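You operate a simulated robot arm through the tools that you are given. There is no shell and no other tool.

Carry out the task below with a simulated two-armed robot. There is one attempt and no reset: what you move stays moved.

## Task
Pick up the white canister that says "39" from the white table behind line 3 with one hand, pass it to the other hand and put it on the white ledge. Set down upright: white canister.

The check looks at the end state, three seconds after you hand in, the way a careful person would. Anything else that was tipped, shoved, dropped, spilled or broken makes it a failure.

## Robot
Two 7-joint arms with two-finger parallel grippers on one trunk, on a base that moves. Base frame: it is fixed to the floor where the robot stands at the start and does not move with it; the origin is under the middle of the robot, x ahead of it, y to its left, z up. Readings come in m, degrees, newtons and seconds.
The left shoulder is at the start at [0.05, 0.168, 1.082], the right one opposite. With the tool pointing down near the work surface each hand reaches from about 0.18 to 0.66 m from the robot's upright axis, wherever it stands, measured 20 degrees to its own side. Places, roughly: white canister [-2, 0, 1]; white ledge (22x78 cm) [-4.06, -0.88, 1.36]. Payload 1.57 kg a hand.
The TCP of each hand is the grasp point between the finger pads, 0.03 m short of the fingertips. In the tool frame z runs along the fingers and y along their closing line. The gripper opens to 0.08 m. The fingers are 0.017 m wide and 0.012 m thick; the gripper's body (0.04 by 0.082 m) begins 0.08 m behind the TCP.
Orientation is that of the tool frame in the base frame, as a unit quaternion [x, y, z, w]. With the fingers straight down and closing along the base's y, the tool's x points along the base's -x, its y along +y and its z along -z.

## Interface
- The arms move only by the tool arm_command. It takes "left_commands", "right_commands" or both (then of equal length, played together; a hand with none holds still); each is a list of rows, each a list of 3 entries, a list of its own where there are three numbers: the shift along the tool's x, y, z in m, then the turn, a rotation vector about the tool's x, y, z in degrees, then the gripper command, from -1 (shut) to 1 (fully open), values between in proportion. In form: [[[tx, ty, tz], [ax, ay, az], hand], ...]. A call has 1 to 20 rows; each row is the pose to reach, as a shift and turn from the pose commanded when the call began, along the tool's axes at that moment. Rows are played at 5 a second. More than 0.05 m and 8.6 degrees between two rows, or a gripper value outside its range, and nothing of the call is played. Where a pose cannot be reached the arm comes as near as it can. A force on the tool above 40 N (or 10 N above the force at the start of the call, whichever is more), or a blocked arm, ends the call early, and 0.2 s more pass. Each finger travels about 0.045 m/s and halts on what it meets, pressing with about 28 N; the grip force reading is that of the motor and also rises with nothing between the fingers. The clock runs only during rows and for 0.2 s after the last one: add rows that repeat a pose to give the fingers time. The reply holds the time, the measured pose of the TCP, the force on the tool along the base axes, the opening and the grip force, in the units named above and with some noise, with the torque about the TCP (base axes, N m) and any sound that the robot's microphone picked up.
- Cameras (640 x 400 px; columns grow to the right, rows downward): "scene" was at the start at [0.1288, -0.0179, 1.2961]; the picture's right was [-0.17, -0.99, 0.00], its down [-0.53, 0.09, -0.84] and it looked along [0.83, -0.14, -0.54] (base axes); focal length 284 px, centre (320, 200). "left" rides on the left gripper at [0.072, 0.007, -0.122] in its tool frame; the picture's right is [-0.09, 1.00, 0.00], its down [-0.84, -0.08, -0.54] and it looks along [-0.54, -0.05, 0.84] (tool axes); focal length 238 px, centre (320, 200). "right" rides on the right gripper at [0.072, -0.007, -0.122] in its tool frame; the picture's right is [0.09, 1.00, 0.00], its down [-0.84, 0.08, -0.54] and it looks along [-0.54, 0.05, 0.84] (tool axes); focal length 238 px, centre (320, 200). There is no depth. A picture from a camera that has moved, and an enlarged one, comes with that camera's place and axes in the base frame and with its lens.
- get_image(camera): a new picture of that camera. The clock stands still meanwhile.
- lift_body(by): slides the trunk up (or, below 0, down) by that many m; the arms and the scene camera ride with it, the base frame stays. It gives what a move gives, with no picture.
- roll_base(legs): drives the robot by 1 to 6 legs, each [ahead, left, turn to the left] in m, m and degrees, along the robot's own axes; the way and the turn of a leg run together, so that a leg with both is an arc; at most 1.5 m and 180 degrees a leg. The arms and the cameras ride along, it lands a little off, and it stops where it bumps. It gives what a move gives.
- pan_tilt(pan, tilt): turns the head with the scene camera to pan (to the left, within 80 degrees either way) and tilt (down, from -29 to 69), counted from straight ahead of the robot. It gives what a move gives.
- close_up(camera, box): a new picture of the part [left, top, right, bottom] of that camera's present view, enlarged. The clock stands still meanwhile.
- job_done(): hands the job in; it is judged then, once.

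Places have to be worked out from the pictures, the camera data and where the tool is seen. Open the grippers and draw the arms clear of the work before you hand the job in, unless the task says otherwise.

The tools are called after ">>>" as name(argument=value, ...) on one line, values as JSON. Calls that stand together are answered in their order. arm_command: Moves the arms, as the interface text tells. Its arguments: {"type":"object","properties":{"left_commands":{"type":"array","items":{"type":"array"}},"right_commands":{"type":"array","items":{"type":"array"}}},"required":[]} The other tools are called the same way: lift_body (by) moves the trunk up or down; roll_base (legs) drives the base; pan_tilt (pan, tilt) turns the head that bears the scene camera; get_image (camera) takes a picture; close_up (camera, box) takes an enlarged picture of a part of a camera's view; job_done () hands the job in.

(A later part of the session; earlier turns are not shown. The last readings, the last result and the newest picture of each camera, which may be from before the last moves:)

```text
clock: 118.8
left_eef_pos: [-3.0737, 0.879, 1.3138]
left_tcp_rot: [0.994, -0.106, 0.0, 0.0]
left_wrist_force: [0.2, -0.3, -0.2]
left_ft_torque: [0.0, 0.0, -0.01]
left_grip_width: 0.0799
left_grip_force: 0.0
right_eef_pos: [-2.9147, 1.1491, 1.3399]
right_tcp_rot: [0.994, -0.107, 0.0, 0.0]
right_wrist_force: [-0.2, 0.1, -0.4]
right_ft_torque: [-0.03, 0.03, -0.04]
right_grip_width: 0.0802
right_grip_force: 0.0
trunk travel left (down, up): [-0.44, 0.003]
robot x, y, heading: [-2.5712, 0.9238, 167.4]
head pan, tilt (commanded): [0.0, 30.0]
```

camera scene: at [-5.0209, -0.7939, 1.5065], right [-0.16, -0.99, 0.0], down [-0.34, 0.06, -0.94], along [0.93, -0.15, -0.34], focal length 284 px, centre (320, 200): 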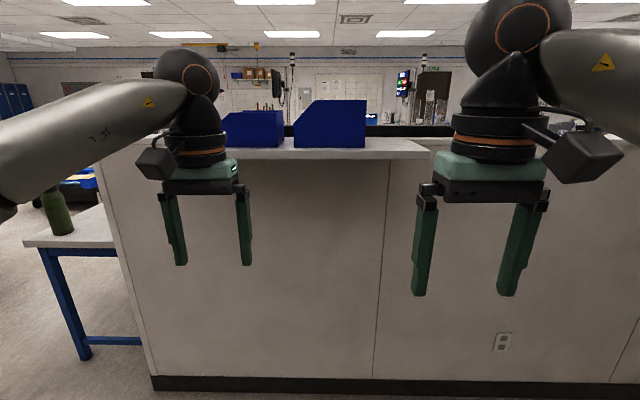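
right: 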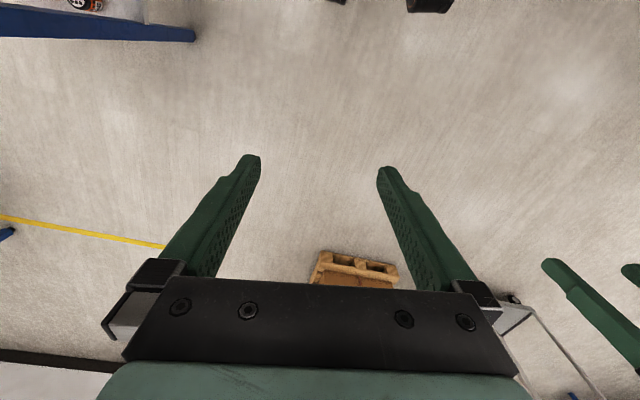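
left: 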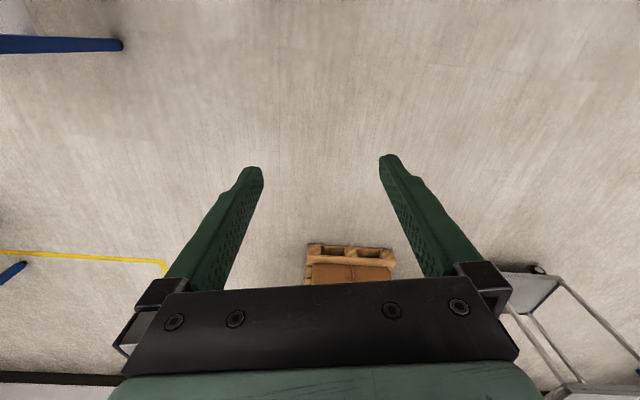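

I am in the corridor at (-2.57,0.92), heading 167.5°. I continue backing out past the table corner to the open space in front of the table.

>>> roll_base(legs=[[-1.327, -0.115, 0], [-0.541, 1.058, 0], [0, 0, 2.5]])

>>> pan_tilt(pan=0, tilt=30)

>>> get_image(camera="scene")

```text
clock: 135.1
left_eef_pos: [-1.3681, -0.4357, 1.3126]
left_tcp_rot: [0.997, -0.075, 0.0, 0.0]
left_wrist_force: [-0.6, -1.1, 0.7]
left_ft_torque: [0.05, 0.02, -0.01]
left_grip_width: 0.0799
left_grip_force: 0.1
right_eef_pos: [-1.2267, -0.1552, 1.3393]
right_tcp_rot: [0.997, -0.077, 0.0, 0.0]
right_wrist_force: [0.1, -0.4, -0.3]
right_ft_torque: [0.01, 0.04, -0.04]
right_grip_width: 0.0799
right_grip_force: 0.0
trunk travel left (down, up): [-0.44, 0.003]
robot x, y, heading: [-0.8735, -0.3619, 171.0]
head pan, tilt (commanded): [0.0, 30.0]
```

```text
clock: 135.7
left_eef_pos: [-1.3682, -0.4349, 1.3122]
left_tcp_rot: [0.997, -0.075, 0.0, 0.0]
left_wrist_force: [-0.8, -0.2, 0.1]
left_ft_torque: [0.02, 0.01, -0.02]
left_grip_width: 0.0802
left_grip_force: 0.1
right_eef_pos: [-1.2268, -0.1553, 1.3394]
right_tcp_rot: [0.997, -0.077, 0.0, 0.0]
right_wrist_force: [0.1, -1.0, -0.1]
right_ft_torque: [0.02, 0.01, -0.02]
right_grip_width: 0.08
right_grip_force: 0.0
trunk travel left (down, up): [-0.44, 0.003]
robot x, y, heading: [-0.8739, -0.3601, 171.4]
head pan, tilt (commanded): [0.0, 30.0]
```

```text
taken
camera scene: at [-0.9992, -0.3442, 1.4905], right [0.15, 0.99, 0.0], down [0.49, -0.08, -0.87], along [-0.86, 0.13, -0.5], focal length 284 px, centre (320, 200)
```

scene: 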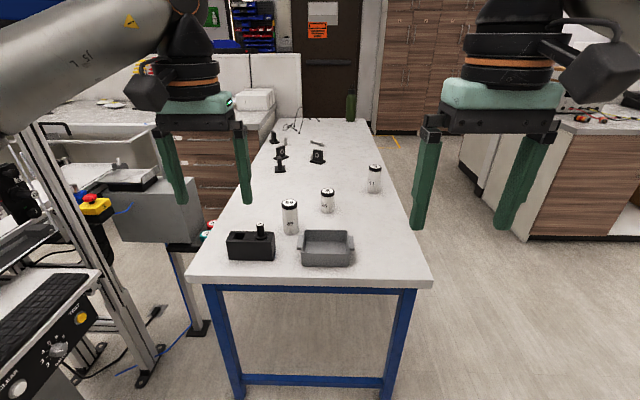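

>>> close_up(camera="scene", box=[200, 160, 400, 285])

```text
3.20 times, centred on (300, 222) of scene
camera zoom: at [-0.9992, -0.3442, 1.4905], right [0.15, 0.99, 0.0], down [0.49, -0.08, -0.87], along [-0.86, 0.13, -0.5], focal length 908 px, centre (384, 128)
```

zoom: 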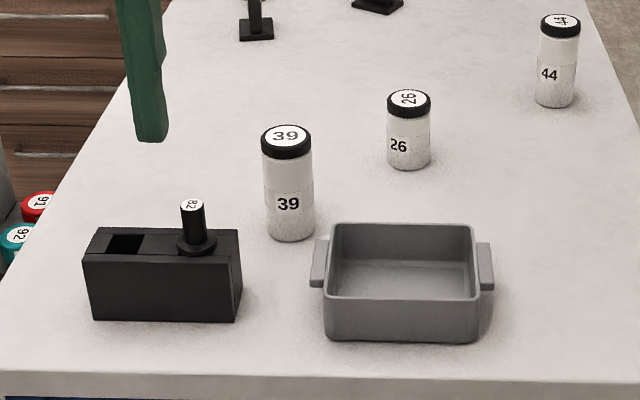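

Canister "39" stands alone behind the black block and grey bin, base about (-1.91,-0.32), diameter ~0.06 m, top near z 0.96. I lower the trunk back and approach the table so that it lies about 0.62 m ahead-left for the left hand.

>>> lift_body(by=-0.15)

>>> roll_base(legs=[[0.38, -0.08, -1]])

>>> pan_tilt(pan=15, tilt=45)

>>> get_image(camera="scene")

>>> get_image(camera="left")

```text
clock: 137.4
left_eef_pos: [-1.3686, -0.435, 1.1617]
left_tcp_rot: [0.997, -0.076, -0.001, 0.0]
left_wrist_force: [-0.8, -0.2, -0.9]
left_ft_torque: [0.02, -0.01, 0.03]
left_grip_width: 0.0799
left_grip_force: 0.1
right_eef_pos: [-1.2266, -0.1544, 1.1894]
right_tcp_rot: [0.997, -0.076, 0.0, 0.0]
right_wrist_force: [-0.6, 0.5, -0.5]
right_ft_torque: [-0.06, 0.03, 0.01]
right_grip_width: 0.08
right_grip_force: 0.1
trunk travel left (down, up): [-0.29, 0.153]
robot x, y, heading: [-0.8735, -0.3611, 171.2]
head pan, tilt (commanded): [0.0, 30.0]
```

```text
clock: 139.9
left_eef_pos: [-1.7344, -0.2866, 1.1628]
left_tcp_rot: [0.997, -0.084, 0.0, -0.001]
left_wrist_force: [0.2, 0.1, 0.8]
left_ft_torque: [0.01, 0.0, -0.02]
left_grip_width: 0.0802
left_grip_force: 0.0
right_eef_pos: [-1.5877, -0.0071, 1.1892]
right_tcp_rot: [0.997, -0.083, 0.0, 0.0]
right_wrist_force: [0.1, 0.1, -0.9]
right_ft_torque: [-0.02, -0.02, 0.02]
right_grip_width: 0.0801
right_grip_force: 0.0
trunk travel left (down, up): [-0.29, 0.153]
robot x, y, heading: [-1.2382, -0.2192, 170.2]
head pan, tilt (commanded): [0.0, 30.0]
```

```text
clock: 140.7
left_eef_pos: [-1.7335, -0.2858, 1.1628]
left_tcp_rot: [0.996, -0.084, -0.001, -0.001]
left_wrist_force: [-0.7, -0.4, -0.1]
left_ft_torque: [0.0, -0.01, -0.01]
left_grip_width: 0.0801
left_grip_force: 0.1
right_eef_pos: [-1.5884, -0.0085, 1.1893]
right_tcp_rot: [0.996, -0.085, 0.001, 0.0]
right_wrist_force: [-0.2, 0.3, -0.3]
right_ft_torque: [-0.01, -0.01, 0.02]
right_grip_width: 0.0798
right_grip_force: 0.1
trunk travel left (down, up): [-0.29, 0.153]
robot x, y, heading: [-1.2353, -0.2202, 170.4]
head pan, tilt (commanded): [15.0, 45.0]
```

```text
taken
camera scene: at [-1.3552, -0.2238, 1.3179], right [-0.09, 1.0, 0.0], down [0.7, 0.07, -0.71], along [-0.7, -0.07, -0.71], focal length 284 px, centre (320, 200)
```

scene: 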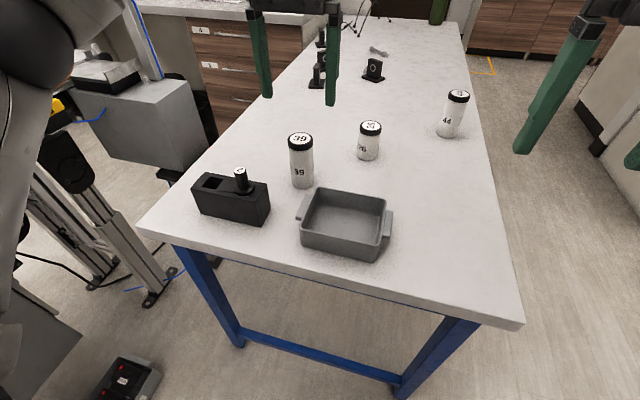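

```text
taken
camera left: at [-1.6636, -0.3056, 1.2836], right [-0.26, -0.97, 0.0], down [-0.81, 0.22, 0.54], along [-0.52, 0.14, -0.84], focal length 238 px, centre (320, 200)
```

left: 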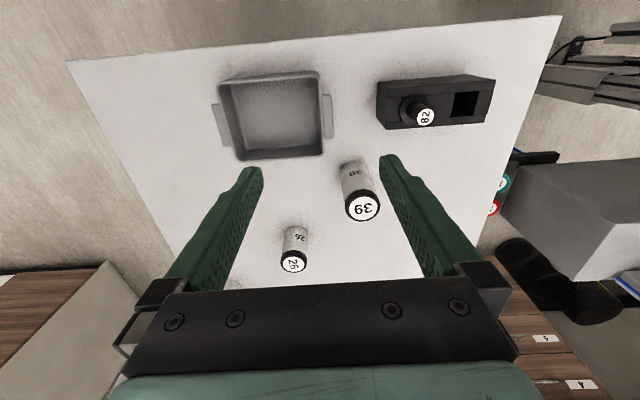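

Triangulating the lid from both cameras gives a consistent point: lid top centre at (-1.892,-0.316,0.962), table top about 0.84. I move the left hand horizontally over it, staying at z 1.16.

>>> arm_command(left_commands=[[[-0.038, 0.014, 0], [0, 0, 0], 1], [[-0.076, 0.028, 0], [0, 0, 0], 1], [[-0.114, 0.042, 0], [0, 0, 0], 1], [[-0.151, 0.056, 0], [0, 0, 0], 1], [[-0.151, 0.056, 0], [0, 0, 0], 1], [[-0.151, 0.056, 0], [0, 0, 0], 1]])

>>> get_image(camera="left")

>>> get_image(camera="scene")

```text
clock: 142.1
left_eef_pos: [-1.8422, -0.3253, 1.1503]
left_tcp_rot: [0.996, -0.084, -0.001, 0.0]
left_wrist_force: [-1.4, 0.1, -0.2]
left_ft_torque: [0.0, -0.02, -0.01]
left_grip_width: 0.0801
left_grip_force: 0.0
left hand out of reach, approached as far as the arm can: row 3, 4, 5, 6
right_eef_pos: [-1.5878, -0.0089, 1.1888]
right_tcp_rot: [0.996, -0.084, 0.0, 0.0]
right_wrist_force: [-0.1, 0.4, -0.3]
right_ft_torque: [-0.02, 0.01, 0.0]
right_grip_width: 0.0796
right_grip_force: 0.1
trunk travel left (down, up): [-0.29, 0.153]
robot x, y, heading: [-1.2343, -0.2213, 170.5]
head pan, tilt (commanded): [15.0, 45.0]
```

```text
taken
camera left: at [-1.7707, -0.3434, 1.2708], right [-0.26, -0.97, 0.0], down [-0.81, 0.22, 0.54], along [-0.53, 0.14, -0.84], focal length 238 px, centre (320, 200)
```

left: 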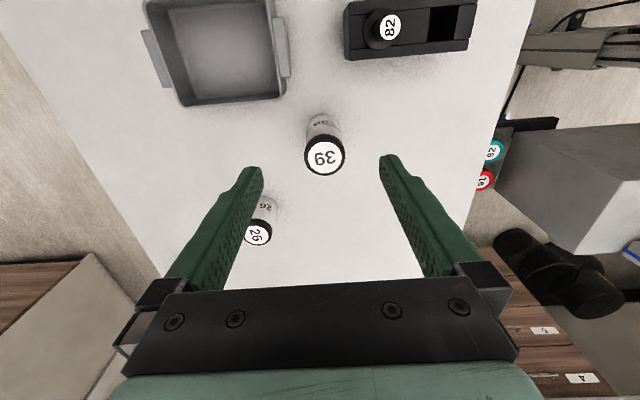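

```text
taken
camera scene: at [-1.3554, -0.2239, 1.3178], right [-0.09, 1.0, 0.0], down [0.7, 0.07, -0.71], along [-0.7, -0.07, -0.71], focal length 284 px, centre (320, 200)
```

scene: 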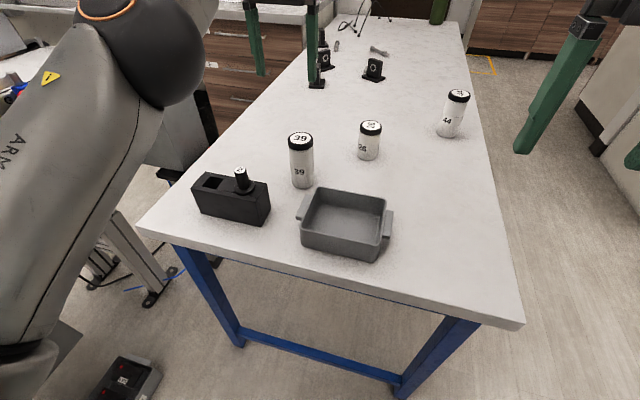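

The arm ran out of reach 5 cm short because it is high relative to the shoulder. I raise the trunk by 0.12 so that the hand can work lower relative to the shoulder, then reach forward again.

>>> lift_body(by=0.12)

>>> arm_command(left_commands=[[[0, 0, 0.04], [0, 0, 0], 1], [[0, 0, 0.08], [0, 0, 0], 1], [[0, 0, 0.12], [0, 0, 0], 1], [[0, 0, 0.12], [0, 0, 0], 1]])

```text
clock: 143.6
left_eef_pos: [-1.8404, -0.3228, 1.2701]
left_tcp_rot: [0.996, -0.084, 0.0, 0.0]
left_wrist_force: [0.1, -0.6, 0.5]
left_ft_torque: [-0.03, -0.01, -0.01]
left_grip_width: 0.0801
left_grip_force: 0.1
right_eef_pos: [-1.5876, -0.0082, 1.3103]
right_tcp_rot: [0.997, -0.084, 0.0, 0.0]
right_wrist_force: [0.6, 1.8, 0.4]
right_ft_torque: [0.0, -0.01, -0.03]
right_grip_width: 0.0799
right_grip_force: 0.1
trunk travel left (down, up): [-0.41, 0.033]
robot x, y, heading: [-1.2327, -0.2193, 170.2]
head pan, tilt (commanded): [15.0, 45.0]
```

```text
clock: 144.6
left_eef_pos: [-1.8402, -0.3251, 1.1518]
left_tcp_rot: [0.996, -0.084, -0.001, 0.0]
left_wrist_force: [0.1, -0.2, 0.6]
left_ft_torque: [0.0, -0.02, -0.01]
left_grip_width: 0.0799
left_grip_force: 0.0
right_eef_pos: [-1.5873, -0.0073, 1.3097]
right_tcp_rot: [0.996, -0.084, -0.001, 0.0]
right_wrist_force: [0.6, 0.2, -0.2]
right_ft_torque: [-0.06, 0.0, 0.01]
right_grip_width: 0.0799
right_grip_force: 0.0
trunk travel left (down, up): [-0.41, 0.033]
robot x, y, heading: [-1.2329, -0.225, 170.3]
head pan, tilt (commanded): [15.0, 45.0]
```

The commanded pose follows the reached one. I now reach 5.3 cm forward while going down to z 1.09 (tips at 1.06, lid at 0.96).

>>> arm_command(left_commands=[[[-0.02, 0, 0.025], [0, 0, 0], 1], [[-0.04, 0, 0.05], [0, 0, 0], 1], [[-0.053, 0, 0.06], [0, 0, 0], 1], [[-0.053, 0, 0.06], [0, 0, 0], 1], [[-0.053, 0, 0.06], [0, 0, 0], 1]])

>>> get_image(camera="left")

>>> get_image(camera="scene")

```text
clock: 145.8
left_eef_pos: [-1.888, -0.3154, 1.0899]
left_tcp_rot: [0.997, -0.083, -0.001, 0.001]
left_wrist_force: [-0.1, 1.3, 0.5]
left_ft_torque: [0.02, 0.03, -0.01]
left_grip_width: 0.08
left_grip_force: 0.1
left hand out of reach, approached as far as the arm can: row 3, 4, 5
right_eef_pos: [-1.5882, -0.0075, 1.3095]
right_tcp_rot: [0.996, -0.084, 0.0, 0.001]
right_wrist_force: [0.8, 0.5, 0.6]
right_ft_torque: [0.03, 0.0, -0.02]
right_grip_width: 0.08
right_grip_force: 0.2
trunk travel left (down, up): [-0.41, 0.033]
robot x, y, heading: [-1.2352, -0.2234, 170.5]
head pan, tilt (commanded): [15.0, 45.0]
```

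```text
taken
camera left: at [-1.818, -0.3341, 1.211], right [-0.26, -0.97, 0.0], down [-0.81, 0.22, 0.54], along [-0.53, 0.14, -0.84], focal length 238 px, centre (320, 200)
```

left: 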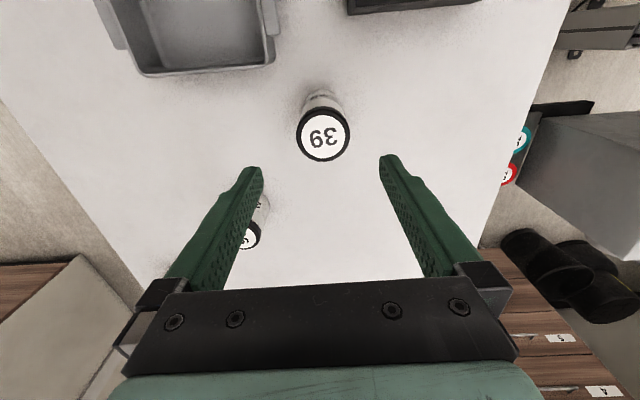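

```text
taken
camera scene: at [-1.3552, -0.2236, 1.4379], right [-0.09, 1.0, 0.0], down [0.7, 0.07, -0.71], along [-0.7, -0.07, -0.71], focal length 284 px, centre (320, 200)
```

scene: 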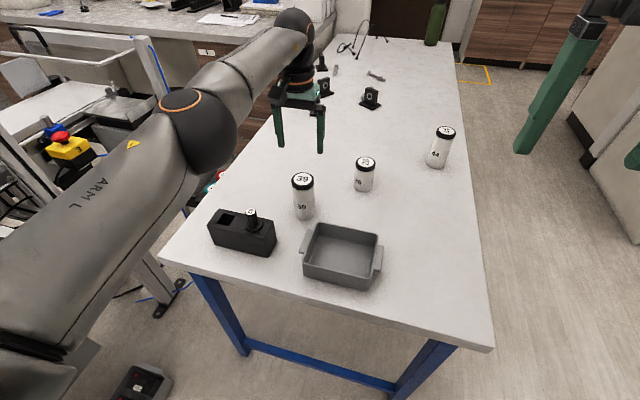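

The wrist camera puts the lid at (-1.895,-0.317), within 6 mm of the hand. I correct that while going down 4 cm more, and then will lower with the trunk.

>>> arm_command(left_commands=[[[0, 0.001, 0.02], [0, 0, 0], 1], [[-0.005, 0.002, 0.04], [0, 0, 0], 1], [[-0.007, 0.002, 0.045], [0, 0, 0], 1], [[-0.007, 0.002, 0.045], [0, 0, 0], 1]])

>>> get_image(camera="left")

```text
clock: 146.8
left_eef_pos: [-1.8905, -0.3146, 1.0479]
left_tcp_rot: [0.996, -0.084, -0.002, -0.001]
left_wrist_force: [0.1, 0.1, -0.1]
left_ft_torque: [-0.01, -0.03, 0.03]
left_grip_width: 0.08
left_grip_force: 0.1
left hand out of reach, approached as far as the arm can: row 3, 4
right_eef_pos: [-1.5872, -0.0075, 1.3073]
right_tcp_rot: [0.997, -0.083, 0.001, 0.0]
right_wrist_force: [0.4, 0.5, 0.7]
right_ft_torque: [0.01, 0.03, 0.02]
right_grip_width: 0.0799
right_grip_force: 0.1
trunk travel left (down, up): [-0.41, 0.033]
robot x, y, heading: [-1.2354, -0.2196, 170.4]
head pan, tilt (commanded): [15.0, 45.0]
```

```text
taken
camera left: at [-1.8208, -0.3334, 1.1681], right [-0.26, -0.97, 0.0], down [-0.81, 0.22, 0.54], along [-0.53, 0.14, -0.84], focal length 238 px, centre (320, 200)
```

left: 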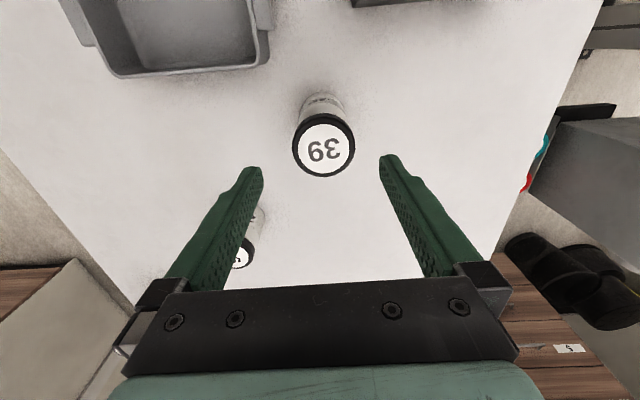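

Residual offset is about 4 mm along each axis; I shift 3 mm sideways and then lower the trunk 0.07 as a first step (tips then just beside the lid).

>>> arm_command(left_commands=[[[-0.002, 0.003, 0.002], [0, 0, 0], 1], [[-0.002, 0.003, 0.002], [0, 0, 0], 1]])

>>> lift_body(by=-0.07)

>>> get_image(camera="left")

>>> get_image(camera="scene")

```text
clock: 147.4
left_eef_pos: [-1.8912, -0.3201, 1.047]
left_tcp_rot: [0.997, -0.084, -0.001, 0.0]
left_wrist_force: [-1.1, 0.3, 0.3]
left_ft_torque: [-0.01, 0.01, 0.02]
left_grip_width: 0.08
left_grip_force: 0.2
right_eef_pos: [-1.5881, -0.0078, 1.3093]
right_tcp_rot: [0.997, -0.083, 0.0, 0.0]
right_wrist_force: [0.8, -0.1, -1.0]
right_ft_torque: [0.0, 0.0, -0.02]
right_grip_width: 0.0802
right_grip_force: 0.0
trunk travel left (down, up): [-0.41, 0.033]
robot x, y, heading: [-1.2354, -0.2213, 170.1]
head pan, tilt (commanded): [15.0, 45.0]
```

```text
clock: 148.4
left_eef_pos: [-1.8909, -0.3183, 0.9772]
left_tcp_rot: [0.996, -0.084, -0.002, 0.0]
left_wrist_force: [0.2, 0.6, 0.9]
left_ft_torque: [0.0, -0.01, 0.01]
left_grip_width: 0.08
left_grip_force: 0.0
right_eef_pos: [-1.5863, -0.0095, 1.2392]
right_tcp_rot: [0.996, -0.084, -0.001, -0.001]
right_wrist_force: [-0.3, 0.5, 0.3]
right_ft_torque: [-0.01, 0.0, 0.05]
right_grip_width: 0.08
right_grip_force: 0.1
trunk travel left (down, up): [-0.34, 0.103]
robot x, y, heading: [-1.2387, -0.219, 170.3]
head pan, tilt (commanded): [15.0, 45.0]
```

```text
taken
camera left: at [-1.8212, -0.3384, 1.0979], right [-0.26, -0.97, 0.0], down [-0.81, 0.22, 0.54], along [-0.53, 0.14, -0.84], focal length 238 px, centre (320, 200)
```

left: 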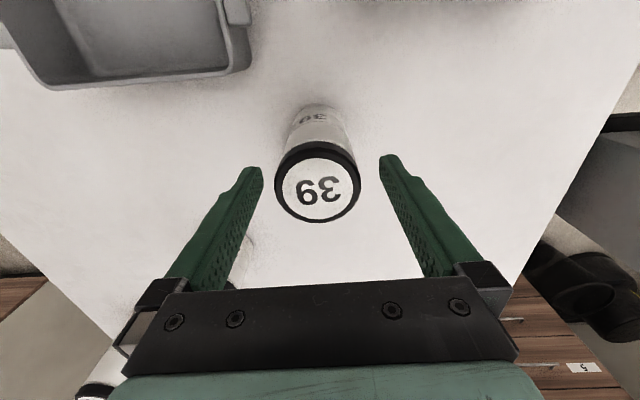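

```text
taken
camera scene: at [-1.355, -0.2239, 1.3679], right [-0.09, 1.0, 0.0], down [0.7, 0.07, -0.71], along [-0.7, -0.07, -0.71], focal length 284 px, centre (320, 200)
```

scene: 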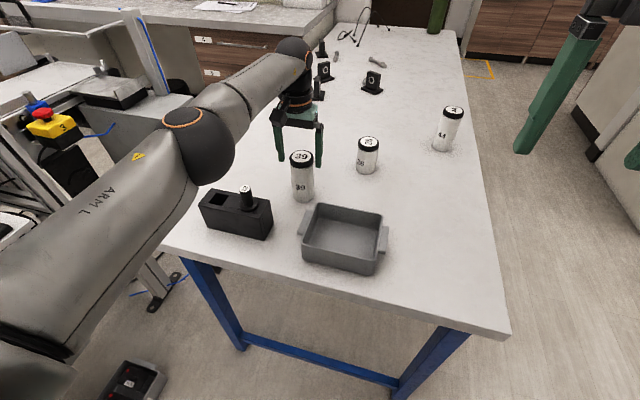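

The lid sits centred between the fingers. I lower the trunk another 4.5 cm so the pads cover the upper half of the canister.

>>> lift_body(by=-0.045)

>>> get_image(camera="left")

>>> close_up(camera="scene", box=[180, 80, 420, 290])

```text
clock: 149.3
left_eef_pos: [-1.8913, -0.3193, 0.9329]
left_tcp_rot: [0.996, -0.084, 0.0, 0.0]
left_wrist_force: [0.2, -0.7, -0.2]
left_ft_torque: [-0.03, 0.0, -0.02]
left_grip_width: 0.0799
left_grip_force: 0.0
right_eef_pos: [-1.587, -0.0093, 1.1943]
right_tcp_rot: [0.997, -0.083, 0.0, -0.001]
right_wrist_force: [0.6, -0.3, -1.0]
right_ft_torque: [0.02, 0.01, 0.04]
right_grip_width: 0.0801
right_grip_force: 0.1
trunk travel left (down, up): [-0.295, 0.148]
robot x, y, heading: [-1.237, -0.2222, 170.5]
head pan, tilt (commanded): [15.0, 45.0]
```

```text
taken
camera left: at [-1.8212, -0.3384, 1.0529], right [-0.26, -0.97, 0.0], down [-0.81, 0.22, 0.54], along [-0.53, 0.14, -0.84], focal length 238 px, centre (320, 200)
```

left: 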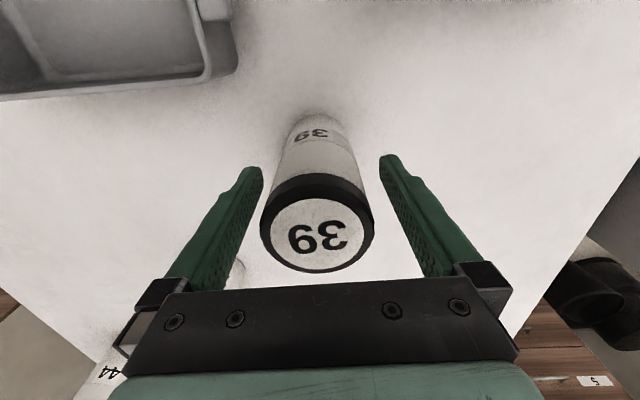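

```text
1.90 times, centred on (300, 185) of scene
camera zoom: at [-1.355, -0.2239, 1.3229], right [-0.09, 1.0, 0.0], down [0.7, 0.07, -0.71], along [-0.7, -0.07, -0.71], focal length 540 px, centre (358, 229)
```

zoom: 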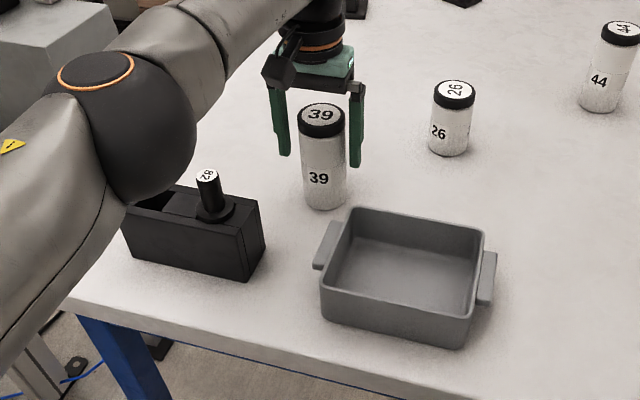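

The fingers straddle the canister, centred, at TCP z 0.933. I close the left gripper.

>>> arm_command(left_commands=[[[0, 0, 0], [0, 0, 0], 0.6], [[0, 0, 0], [0, 0, 0], 0.3], [[0, 0, 0], [0, 0, 0], 0], [[0, 0, 0], [0, 0, 0], -0.5], [[0, 0, 0], [0, 0, 0], -1], [[0, 0, 0], [0, 0, 0], -1], [[0, 0, 0], [0, 0, 0], -1]])

>>> get_image(camera="left")

```text
clock: 150.9
left_eef_pos: [-1.8902, -0.3181, 0.9317]
left_tcp_rot: [0.996, -0.084, -0.001, 0.0]
left_wrist_force: [0.4, 1.4, -0.4]
left_ft_torque: [0.04, 0.01, -0.02]
left_grip_width: 0.0574
left_grip_force: 28.2
right_eef_pos: [-1.5871, -0.0075, 1.1937]
right_tcp_rot: [0.996, -0.084, -0.001, 0.0]
right_wrist_force: [0.1, -0.1, 0.0]
right_ft_torque: [-0.02, 0.0, 0.0]
right_grip_width: 0.08
right_grip_force: 0.1
trunk travel left (down, up): [-0.295, 0.148]
robot x, y, heading: [-1.2364, -0.2207, 170.4]
head pan, tilt (commanded): [15.0, 45.0]
```

```text
taken
camera left: at [-1.8213, -0.3383, 1.0528], right [-0.26, -0.97, 0.0], down [-0.81, 0.22, 0.54], along [-0.53, 0.14, -0.84], focal length 238 px, centre (320, 200)
```

left: 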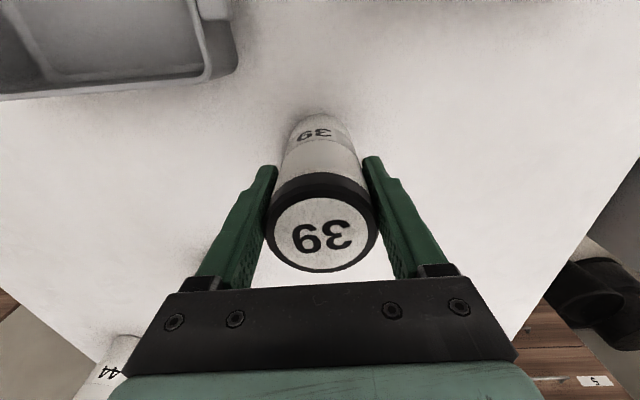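

Gripped at 57 mm with 28 N. I lift with the trunk, a short step first to see that the canister comes along.

>>> lift_body(by=0.04)

>>> get_image(camera="scene")

```text
clock: 151.7
left_eef_pos: [-1.8914, -0.3209, 0.9716]
left_tcp_rot: [0.997, -0.083, 0.0, 0.0]
left_wrist_force: [-0.3, 0.1, -2.0]
left_ft_torque: [0.01, 0.0, 0.0]
left_grip_width: 0.0575
left_grip_force: 27.8
right_eef_pos: [-1.5879, -0.0091, 1.2344]
right_tcp_rot: [0.997, -0.083, 0.0, 0.0]
right_wrist_force: [-0.4, 0.4, -0.2]
right_ft_torque: [0.02, -0.03, -0.01]
right_grip_width: 0.0798
right_grip_force: 0.1
trunk travel left (down, up): [-0.335, 0.108]
robot x, y, heading: [-1.2358, -0.222, 170.2]
head pan, tilt (commanded): [15.0, 45.0]
```

```text
taken
camera scene: at [-1.3557, -0.2238, 1.3628], right [-0.09, 1.0, 0.0], down [0.7, 0.07, -0.71], along [-0.7, -0.07, -0.71], focal length 284 px, centre (320, 200)
```

scene: 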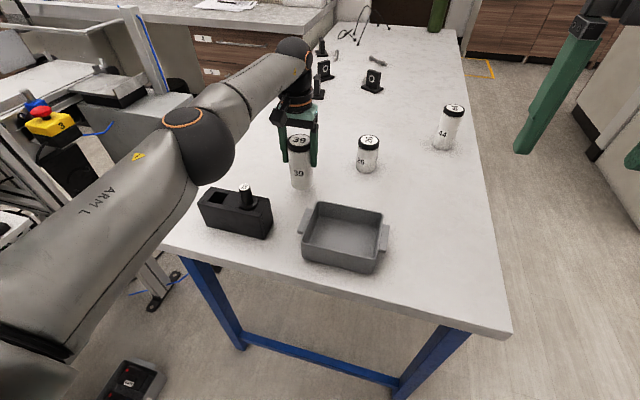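

The canister is off the table (about 2 N). I raise the trunk by 0.10 more, then draw the hand back and up before backing the base away.

>>> lift_body(by=0.105)

>>> arm_command(left_commands=[[[0.02, 0, -0.02], [0, 0, 0], -1], [[0.04, 0, -0.04], [0, 0, 0], -1], [[0.06, 0, -0.06], [0, 0, 0], -1], [[0.08, 0, -0.08], [0, 0, 0], -1], [[0.08, 0, -0.08], [0, 0, 0], -1]])

>>> get_image(camera="scene")

```text
clock: 153.1
left_eef_pos: [-1.8918, -0.32, 1.075]
left_tcp_rot: [0.997, -0.083, -0.001, -0.001]
left_wrist_force: [0.3, 0.6, -2.5]
left_ft_torque: [-0.01, -0.05, 0.01]
left_grip_width: 0.0573
left_grip_force: 28.1
right_eef_pos: [-1.5868, -0.0089, 1.3386]
right_tcp_rot: [0.996, -0.084, 0.0, 0.0]
right_wrist_force: [0.9, -0.5, 0.0]
right_ft_torque: [0.0, -0.01, -0.05]
right_grip_width: 0.0801
right_grip_force: 0.1
trunk travel left (down, up): [-0.44, 0.003]
robot x, y, heading: [-1.2392, -0.2208, 170.6]
head pan, tilt (commanded): [15.0, 45.0]
```

```text
clock: 154.3
left_eef_pos: [-1.8143, -0.332, 1.1572]
left_tcp_rot: [0.997, -0.083, -0.001, 0.0]
left_wrist_force: [-0.7, -0.5, -2.5]
left_ft_torque: [0.04, -0.05, 0.03]
left_grip_width: 0.0574
left_grip_force: 27.8
right_eef_pos: [-1.589, -0.0084, 1.3386]
right_tcp_rot: [0.996, -0.085, -0.001, 0.0]
right_wrist_force: [0.0, -0.6, 0.5]
right_ft_torque: [0.03, 0.0, -0.01]
right_grip_width: 0.0801
right_grip_force: 0.0
trunk travel left (down, up): [-0.44, 0.003]
robot x, y, heading: [-1.2321, -0.2202, 170.2]
head pan, tilt (commanded): [15.0, 45.0]
```

```text
taken
camera scene: at [-1.3558, -0.2239, 1.4678], right [-0.09, 1.0, 0.0], down [0.7, 0.07, -0.71], along [-0.7, -0.07, -0.71], focal length 284 px, centre (320, 200)
```

scene: 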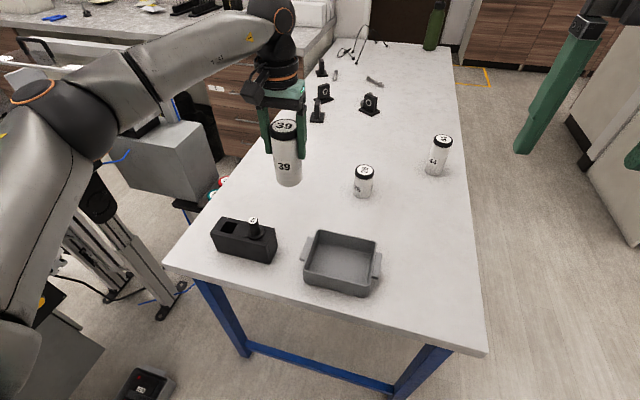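

Clear of everything on the table. I back the base 0.5 m into the open for the hand-over.

>>> roll_base(legs=[[-0.5, 0, 0]])

>>> pan_tilt(pan=0, tilt=40)

>>> get_image(camera="scene")

```text
clock: 157.2
left_eef_pos: [-1.3282, -0.4166, 1.1572]
left_tcp_rot: [0.997, -0.083, -0.001, 0.0]
left_wrist_force: [1.0, -0.1, -1.8]
left_ft_torque: [0.01, 0.0, -0.01]
left_grip_width: 0.0572
left_grip_force: 27.7
right_eef_pos: [-1.1005, -0.0913, 1.3397]
right_tcp_rot: [0.997, -0.083, -0.001, 0.0]
right_wrist_force: [0.1, 0.4, 0.6]
right_ft_torque: [-0.02, 0.03, 0.01]
right_grip_width: 0.08
right_grip_force: 0.1
trunk travel left (down, up): [-0.44, 0.003]
robot x, y, heading: [-0.749, -0.3013, 170.5]
head pan, tilt (commanded): [15.0, 45.0]
```

```text
clock: 158.0
left_eef_pos: [-1.3273, -0.4163, 1.1573]
left_tcp_rot: [0.997, -0.082, 0.0, -0.001]
left_wrist_force: [0.2, -0.2, -2.5]
left_ft_torque: [0.01, -0.01, 0.01]
left_grip_width: 0.0573
left_grip_force: 27.9
right_eef_pos: [-1.1019, -0.0906, 1.3402]
right_tcp_rot: [0.996, -0.084, 0.0, 0.0]
right_wrist_force: [0.1, -0.8, 0.0]
right_ft_torque: [0.01, -0.01, -0.01]
right_grip_width: 0.08
right_grip_force: 0.1
trunk travel left (down, up): [-0.44, 0.003]
robot x, y, heading: [-0.752, -0.3032, 170.5]
head pan, tilt (commanded): [0.0, 40.0]
```

```text
taken
camera scene: at [-0.8721, -0.2847, 1.4751], right [0.17, 0.99, 0.0], down [0.63, -0.11, -0.77], along [-0.76, 0.13, -0.64], focal length 284 px, centre (320, 200)
```

scene: 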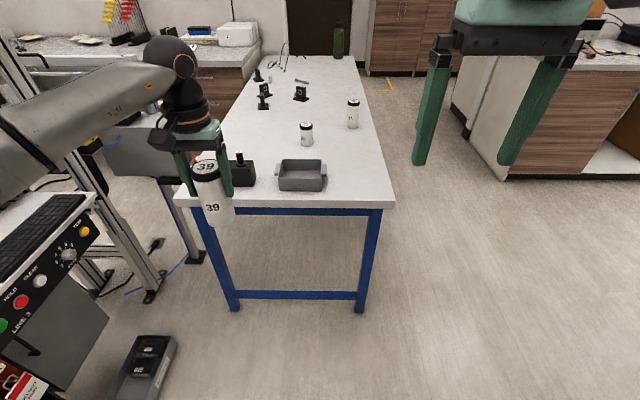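

Canister held firmly in the open. For the hand-over I want the right hand horizontal, pointing to my left with its camera side up; I turn it there while moving it out to the right, well away from the canister.

>>> arm_command(right_commands=[[[-0.0047, -0.01, 0.006], [-4.62, 4.62, 4.62], 1], [[-0.0093, -0.02, 0.012], [-9.24, 9.24, 9.24], 1], [[-0.014, -0.03, 0.018], [-13.86, 13.86, 13.86], 1], [[-0.0187, -0.04, 0.024], [-18.48, 18.48, 18.48], 1], [[-0.0233, -0.05, 0.03], [-23.1, 23.1, 23.1], 1], [[-0.028, -0.06, 0.036], [-27.72, 27.72, 27.72], 1], [[-0.0327, -0.07, 0.042], [-32.34, 32.34, 32.34], 1], [[-0.0373, -0.08, 0.048], [-36.96, 36.96, 36.96], 1], [[-0.042, -0.09, 0.054], [-41.58, 41.58, 41.58], 1], [[-0.0467, -0.1, 0.06], [-46.2, 46.2, 46.2], 1], [[-0.0513, -0.11, 0.066], [-50.82, 50.82, 50.82], 1], [[-0.056, -0.12, 0.072], [-55.44, 55.44, 55.44], 1], [[-0.0607, -0.13, 0.078], [-60.06, 60.06, 60.06], 1], [[-0.0653, -0.14, 0.084], [-64.68, 64.68, 64.68], 1], [[-0.07, -0.15, 0.09], [-69.28, 69.28, 69.28], 1], [[-0.07, -0.15, 0.09], [-69.28, 69.28, 69.28], 1]])

>>> get_image(camera="scene")

>>> get_image(camera="right")

```text
clock: 161.4
left_eef_pos: [-1.328, -0.4153, 1.1563]
left_tcp_rot: [0.997, -0.083, -0.001, 0.0]
left_wrist_force: [0.0, -0.1, -2.3]
left_ft_torque: [0.04, 0.0, -0.02]
left_grip_width: 0.0573
left_grip_force: 27.4
right_eef_pos: [-1.1453, 0.067, 1.25]
right_tcp_rot: [0.456, -0.539, 0.458, 0.54]
right_wrist_force: [-0.6, -0.3, 0.5]
right_ft_torque: [-0.01, 0.0, 0.02]
right_grip_width: 0.0797
right_grip_force: 0.1
trunk travel left (down, up): [-0.44, 0.003]
robot x, y, heading: [-0.7528, -0.3022, 170.6]
head pan, tilt (commanded): [0.0, 40.0]
```

```text
taken
camera scene: at [-0.8722, -0.2849, 1.4751], right [0.17, 0.99, 0.0], down [0.63, -0.11, -0.77], along [-0.76, 0.13, -0.64], focal length 284 px, centre (320, 200)
```

scene: 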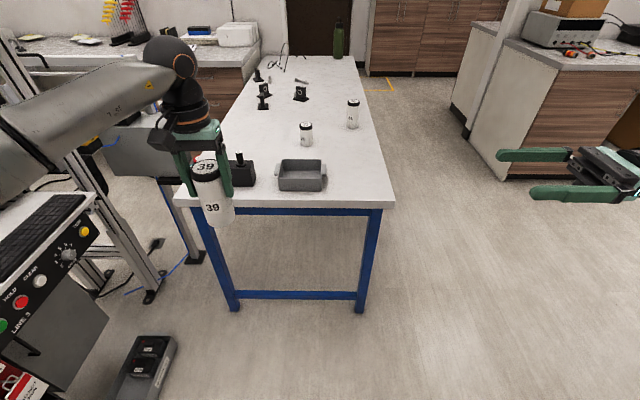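

```text
taken
camera right: at [-1.1188, 0.1858, 1.3216], right [-0.98, 0.17, 0.09], down [0.01, 0.55, -0.84], along [-0.19, -0.82, -0.54], focal length 238 px, centre (320, 200)
```

right: 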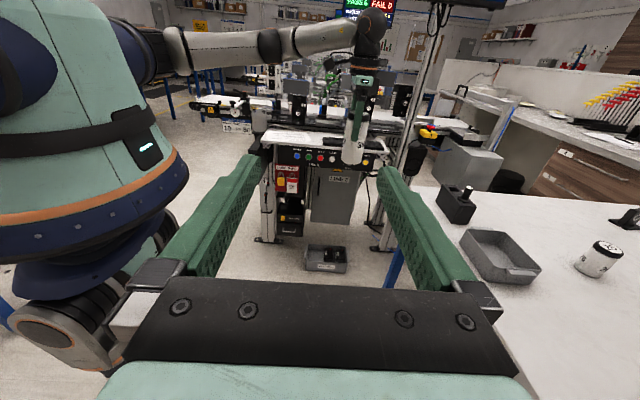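

The right hand reached the pose exactly: horizontal, pointing left, camera on top. I now bring the canister to the middle (about 0.48 ahead, 0.03 left) and lower the right hand to the level of the canister's lower body, still 0.3 m away.

>>> arm_command(left_commands=[[[0.014, -0.035, 0], [0, 0, 0], -1], [[0.028, -0.07, 0], [0, 0, 0], -1], [[0.042, -0.106, 0], [0, 0, 0], -1], [[0.056, -0.142, 0], [0, 0, 0], -1], [[0.069, -0.177, 0], [0, 0, 0], -1], [[0.069, -0.177, 0], [0, 0, 0], -1]], right_commands=[[[-0.03, 0.006, 0], [0, 0, 0], 1], [[-0.06, 0.012, 0], [0, 0, 0], 1], [[-0.09, 0.018, 0], [0, 0, 0], 1], [[-0.12, 0.025, 0], [0, 0, 0], 1], [[-0.15, 0.031, 0], [0, 0, 0], 1], [[-0.15, 0.031, 0], [0, 0, 0], 1]])

>>> get_image(camera="scene")

>>> get_image(camera="right")

```text
clock: 162.8
left_eef_pos: [-1.2298, -0.2513, 1.1576]
left_tcp_rot: [0.997, -0.083, -0.001, 0.0]
left_wrist_force: [-0.2, -1.6, -2.7]
left_ft_torque: [-0.03, -0.01, 0.01]
left_grip_width: 0.0572
left_grip_force: 28.6
right_eef_pos: [-1.1774, 0.0722, 1.0976]
right_tcp_rot: [-0.457, 0.54, -0.457, -0.54]
right_wrist_force: [-0.5, -0.5, 0.1]
right_ft_torque: [0.02, 0.0, 0.0]
right_grip_width: 0.0801
right_grip_force: 0.1
trunk travel left (down, up): [-0.44, 0.003]
robot x, y, heading: [-0.7485, -0.3021, 170.3]
head pan, tilt (commanded): [0.0, 40.0]
```

```text
taken
camera scene: at [-0.872, -0.2852, 1.4751], right [0.17, 0.99, 0.0], down [0.63, -0.11, -0.77], along [-0.76, 0.13, -0.64], focal length 284 px, centre (320, 200)
```

scene: 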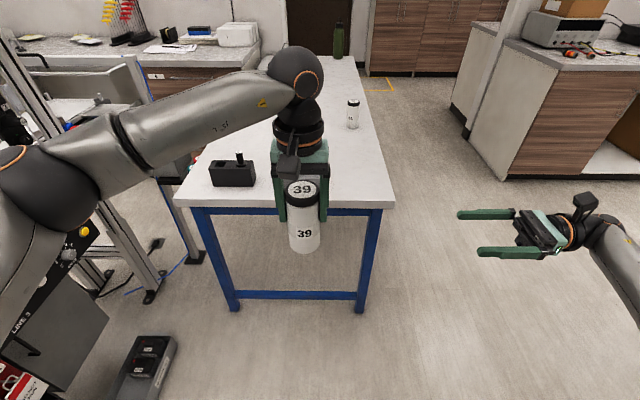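

```text
taken
camera right: at [-1.1496, 0.1902, 1.1689], right [-0.98, 0.16, 0.09], down [0.01, 0.55, -0.84], along [-0.19, -0.82, -0.54], focal length 238 px, centre (320, 200)
```

right: 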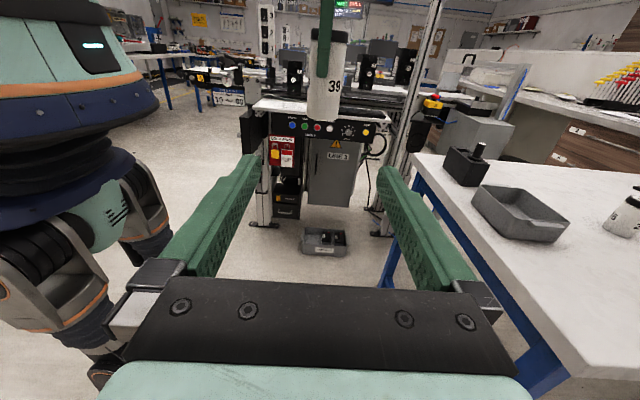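

The canister axis is about 0.328 m along the right tool's z and 3 mm in its y; its bottom is at z 1.063, so the right fingers (z 1.098) pass well below the left fingertips (z 1.127). I approach in a first stage of 0.23 m.

>>> arm_command(right_commands=[[[0, 0.001, 0.04], [0, 0, 0], 1], [[0, 0.002, 0.08], [0, 0, 0], 1], [[0, 0.003, 0.12], [0, 0, 0], 1], [[0, 0.003, 0.16], [0, 0, 0], 1], [[0, 0.003, 0.2], [0, 0, 0], 1], [[0, 0.003, 0.23], [0, 0, 0], 1], [[0, 0.003, 0.23], [0, 0, 0], 1]])

>>> get_image(camera="scene")

>>> get_image(camera="right")

```text
clock: 164.4
left_eef_pos: [-1.2313, -0.2509, 1.1583]
left_tcp_rot: [0.997, -0.083, -0.002, 0.0]
left_wrist_force: [-0.3, -0.5, -3.2]
left_ft_torque: [0.0, -0.06, -0.03]
left_grip_width: 0.0573
left_grip_force: 28.1
right_eef_pos: [-1.2166, -0.153, 1.1004]
right_tcp_rot: [0.456, -0.54, 0.456, 0.541]
right_wrist_force: [-0.2, -0.8, -0.1]
right_ft_torque: [0.01, -0.01, 0.02]
right_grip_width: 0.0798
right_grip_force: 0.1
trunk travel left (down, up): [-0.44, 0.003]
robot x, y, heading: [-0.7515, -0.3054, 170.8]
head pan, tilt (commanded): [0.0, 40.0]
```

```text
taken
camera scene: at [-0.8719, -0.2844, 1.4751], right [0.17, 0.99, 0.0], down [0.63, -0.11, -0.77], along [-0.76, 0.13, -0.64], focal length 284 px, centre (320, 200)
```

scene: 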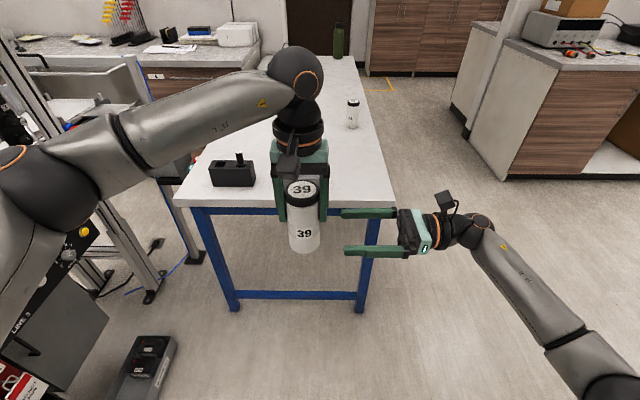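

```text
taken
camera right: at [-1.1884, -0.0348, 1.1709], right [-0.98, 0.17, 0.09], down [0.01, 0.55, -0.84], along [-0.19, -0.82, -0.54], focal length 238 px, centre (320, 200)
```

right: 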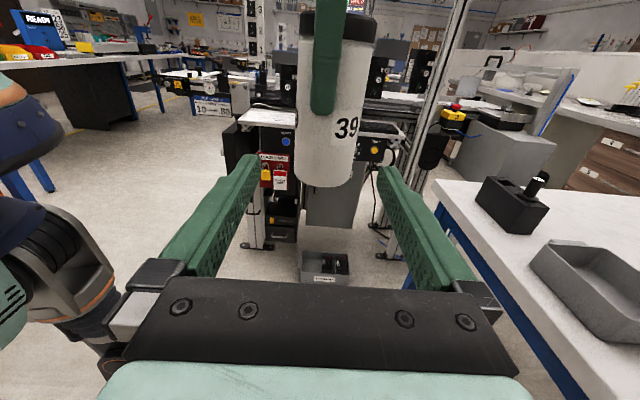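

The right fingers are just in front of the canister. I zoom in to check the lateral alignment before the last 0.1 m.

>>> close_up(camera="right", box=[230, 0, 410, 200])

>>> close_up(camera="scene", box=[240, 140, 480, 290])

```text
2.00 times, centred on (320, 100) of right
camera zoom: at [-1.1884, -0.0348, 1.1709], right [-0.98, 0.17, 0.09], down [0.01, 0.55, -0.84], along [-0.19, -0.82, -0.54], focal length 477 px, centre (320, 400)
```

zoom: 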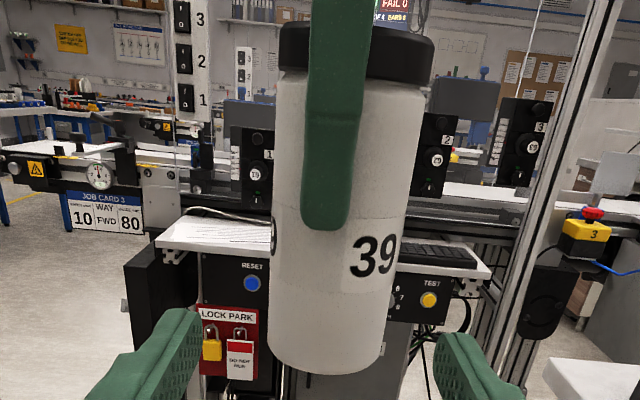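

```text
2.67 times, centred on (360, 215) of scene
camera zoom: at [-0.8719, -0.2844, 1.4751], right [0.17, 0.99, 0.0], down [0.63, -0.11, -0.77], along [-0.76, 0.13, -0.64], focal length 757 px, centre (213, 160)
```

zoom: 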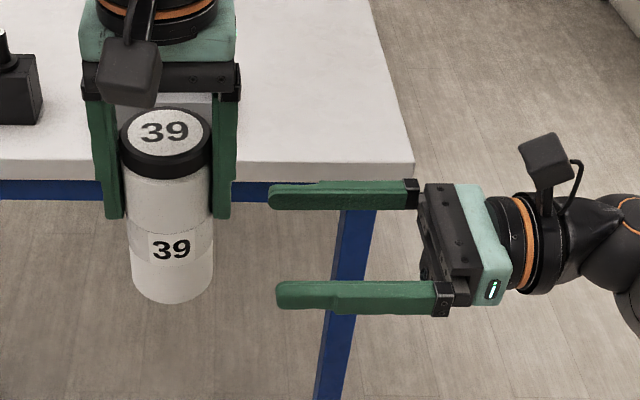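

Both estimates say the canister is 3–6 mm further along the right tool's y. I finish the approach: 0.098 m along z with a 5 mm y correction.

>>> arm_command(right_commands=[[[0, 0.005, 0.0], [0, 0, 0], 1], [[0, 0.005, 0.03], [0, 0, 0], 1], [[0, 0.005, 0.06], [0, 0, 0], 1], [[0, 0.005, 0.085], [0, 0, 0], 1], [[0, 0.005, 0.098], [0, 0, 0], 1], [[0, 0.005, 0.098], [0, 0, 0], 1]])

>>> close_up(camera="scene", box=[240, 140, 480, 290])

>>> get_image(camera="right")

>>> get_image(camera="left")

```text
clock: 165.8
left_eef_pos: [-1.2306, -0.2499, 1.158]
left_tcp_rot: [0.997, -0.083, 0.0, 0.0]
left_wrist_force: [0.3, 1.0, -2.8]
left_ft_torque: [0.01, -0.01, 0.0]
left_grip_width: 0.0573
left_grip_force: 28.0
right_eef_pos: [-1.2391, -0.2493, 1.0983]
right_tcp_rot: [0.457, -0.539, 0.457, 0.539]
right_wrist_force: [-0.8, -0.5, -0.5]
right_ft_torque: [-0.01, 0.0, -0.03]
right_grip_width: 0.0799
right_grip_force: 0.1
trunk travel left (down, up): [-0.44, 0.003]
robot x, y, heading: [-0.7507, -0.3027, 170.6]
head pan, tilt (commanded): [0.0, 40.0]
```

```text
2.67 times, centred on (360, 215) of scene
camera zoom: at [-0.8719, -0.2846, 1.4751], right [0.17, 0.99, 0.0], down [0.63, -0.11, -0.77], along [-0.76, 0.13, -0.64], focal length 757 px, centre (213, 160)
```

zoom: 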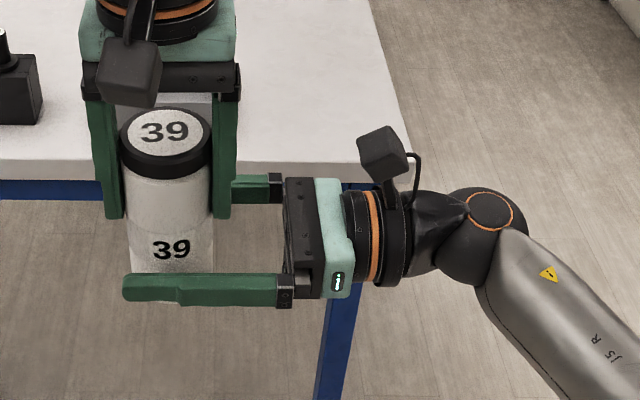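

```text
taken
camera right: at [-1.2112, -0.1311, 1.171], right [-0.98, 0.17, 0.09], down [0.01, 0.55, -0.84], along [-0.19, -0.82, -0.54], focal length 238 px, centre (320, 200)
```

right: 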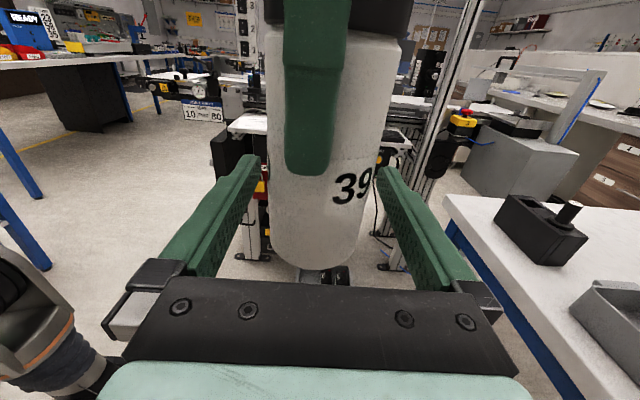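

```text
taken
camera left: at [-1.1602, -0.2702, 1.2786], right [-0.26, -0.97, 0.0], down [-0.81, 0.21, 0.54], along [-0.53, 0.14, -0.84], focal length 238 px, centre (320, 200)
```

left: 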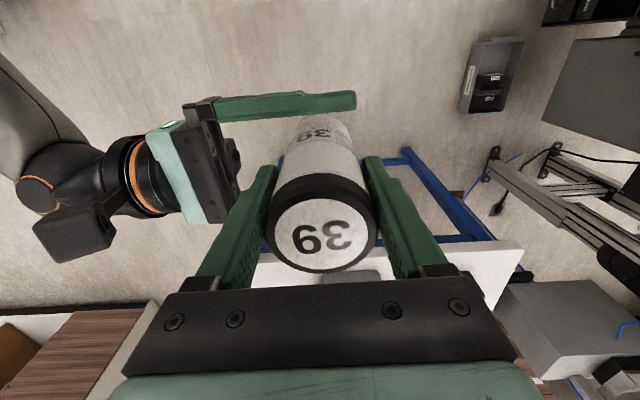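

The right fingers surround the lower body with the canister centred. I close the right gripper while the left keeps holding.

>>> arm_command(right_commands=[[[0, 0, 0], [0, 0, 0], 0.6], [[0, 0, 0], [0, 0, 0], 0.3], [[0, 0, 0], [0, 0, 0], 0], [[0, 0, 0], [0, 0, 0], -0.5], [[0, 0, 0], [0, 0, 0], -1], [[0, 0, 0], [0, 0, 0], -1], [[0, 0, 0], [0, 0, 0], -1]])

>>> get_image(camera="right")

>>> close_up(camera="scene", box=[240, 140, 480, 290])

```text
clock: 167.4
left_eef_pos: [-1.2319, -0.2515, 1.1579]
left_tcp_rot: [0.997, -0.083, -0.001, 0.0]
left_wrist_force: [-7.3, 1.6, -4.1]
left_ft_torque: [0.01, 0.34, -0.02]
left_grip_width: 0.0576
left_grip_force: 28.0
right_eef_pos: [-1.2378, -0.2492, 1.0996]
right_tcp_rot: [-0.457, 0.54, -0.457, -0.539]
right_wrist_force: [7.0, -1.9, 1.1]
right_ft_torque: [0.03, 0.06, 0.0]
right_grip_width: 0.057
right_grip_force: 27.7
trunk travel left (down, up): [-0.44, 0.003]
robot x, y, heading: [-0.7505, -0.3017, 170.2]
head pan, tilt (commanded): [0.0, 40.0]
```

```text
taken
camera right: at [-1.2109, -0.1311, 1.171], right [-0.98, 0.16, 0.09], down [0.01, 0.55, -0.84], along [-0.19, -0.82, -0.54], focal length 238 px, centre (320, 200)
```

right: 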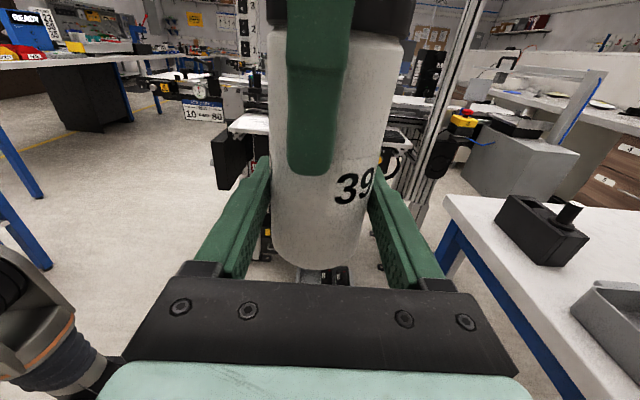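

```text
2.67 times, centred on (360, 215) of scene
camera zoom: at [-0.872, -0.2846, 1.4751], right [0.17, 0.99, 0.0], down [0.63, -0.11, -0.77], along [-0.76, 0.13, -0.64], focal length 757 px, centre (213, 160)
```

zoom: 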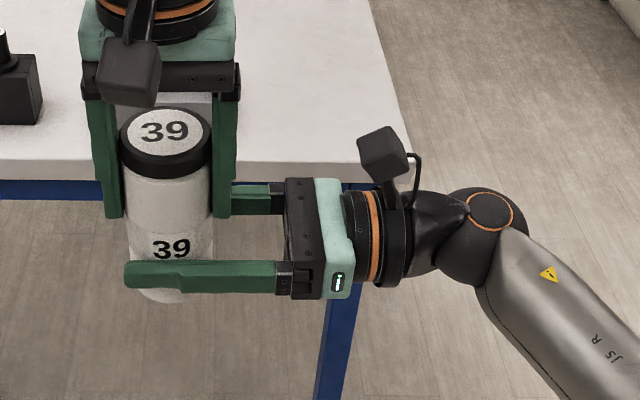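

Both hands hold it, with a 7 N sideways preload between them. I relieve it with a 2 mm shift of the right hand before releasing the left.

>>> arm_command(right_commands=[[[0, -0.001, 0], [0, 0, 0], -1], [[0, -0.002, 0], [0, 0, 0], -1], [[0, -0.002, 0], [0, 0, 0], -1]])

```text
clock: 168.2
left_eef_pos: [-1.2307, -0.2517, 1.1583]
left_tcp_rot: [0.996, -0.084, 0.0, 0.001]
left_wrist_force: [-1.6, 1.6, -1.6]
left_ft_torque: [0.2, 0.22, -0.13]
left_grip_width: 0.0575
left_grip_force: 28.2
right_eef_pos: [-1.2362, -0.25, 1.0991]
right_tcp_rot: [-0.456, 0.54, -0.457, -0.54]
right_wrist_force: [1.6, -1.6, -0.9]
right_ft_torque: [-0.14, -0.18, 0.12]
right_grip_width: 0.0569
right_grip_force: 28.4
trunk travel left (down, up): [-0.44, 0.003]
robot x, y, heading: [-0.7483, -0.2999, 170.6]
head pan, tilt (commanded): [0.0, 40.0]
```

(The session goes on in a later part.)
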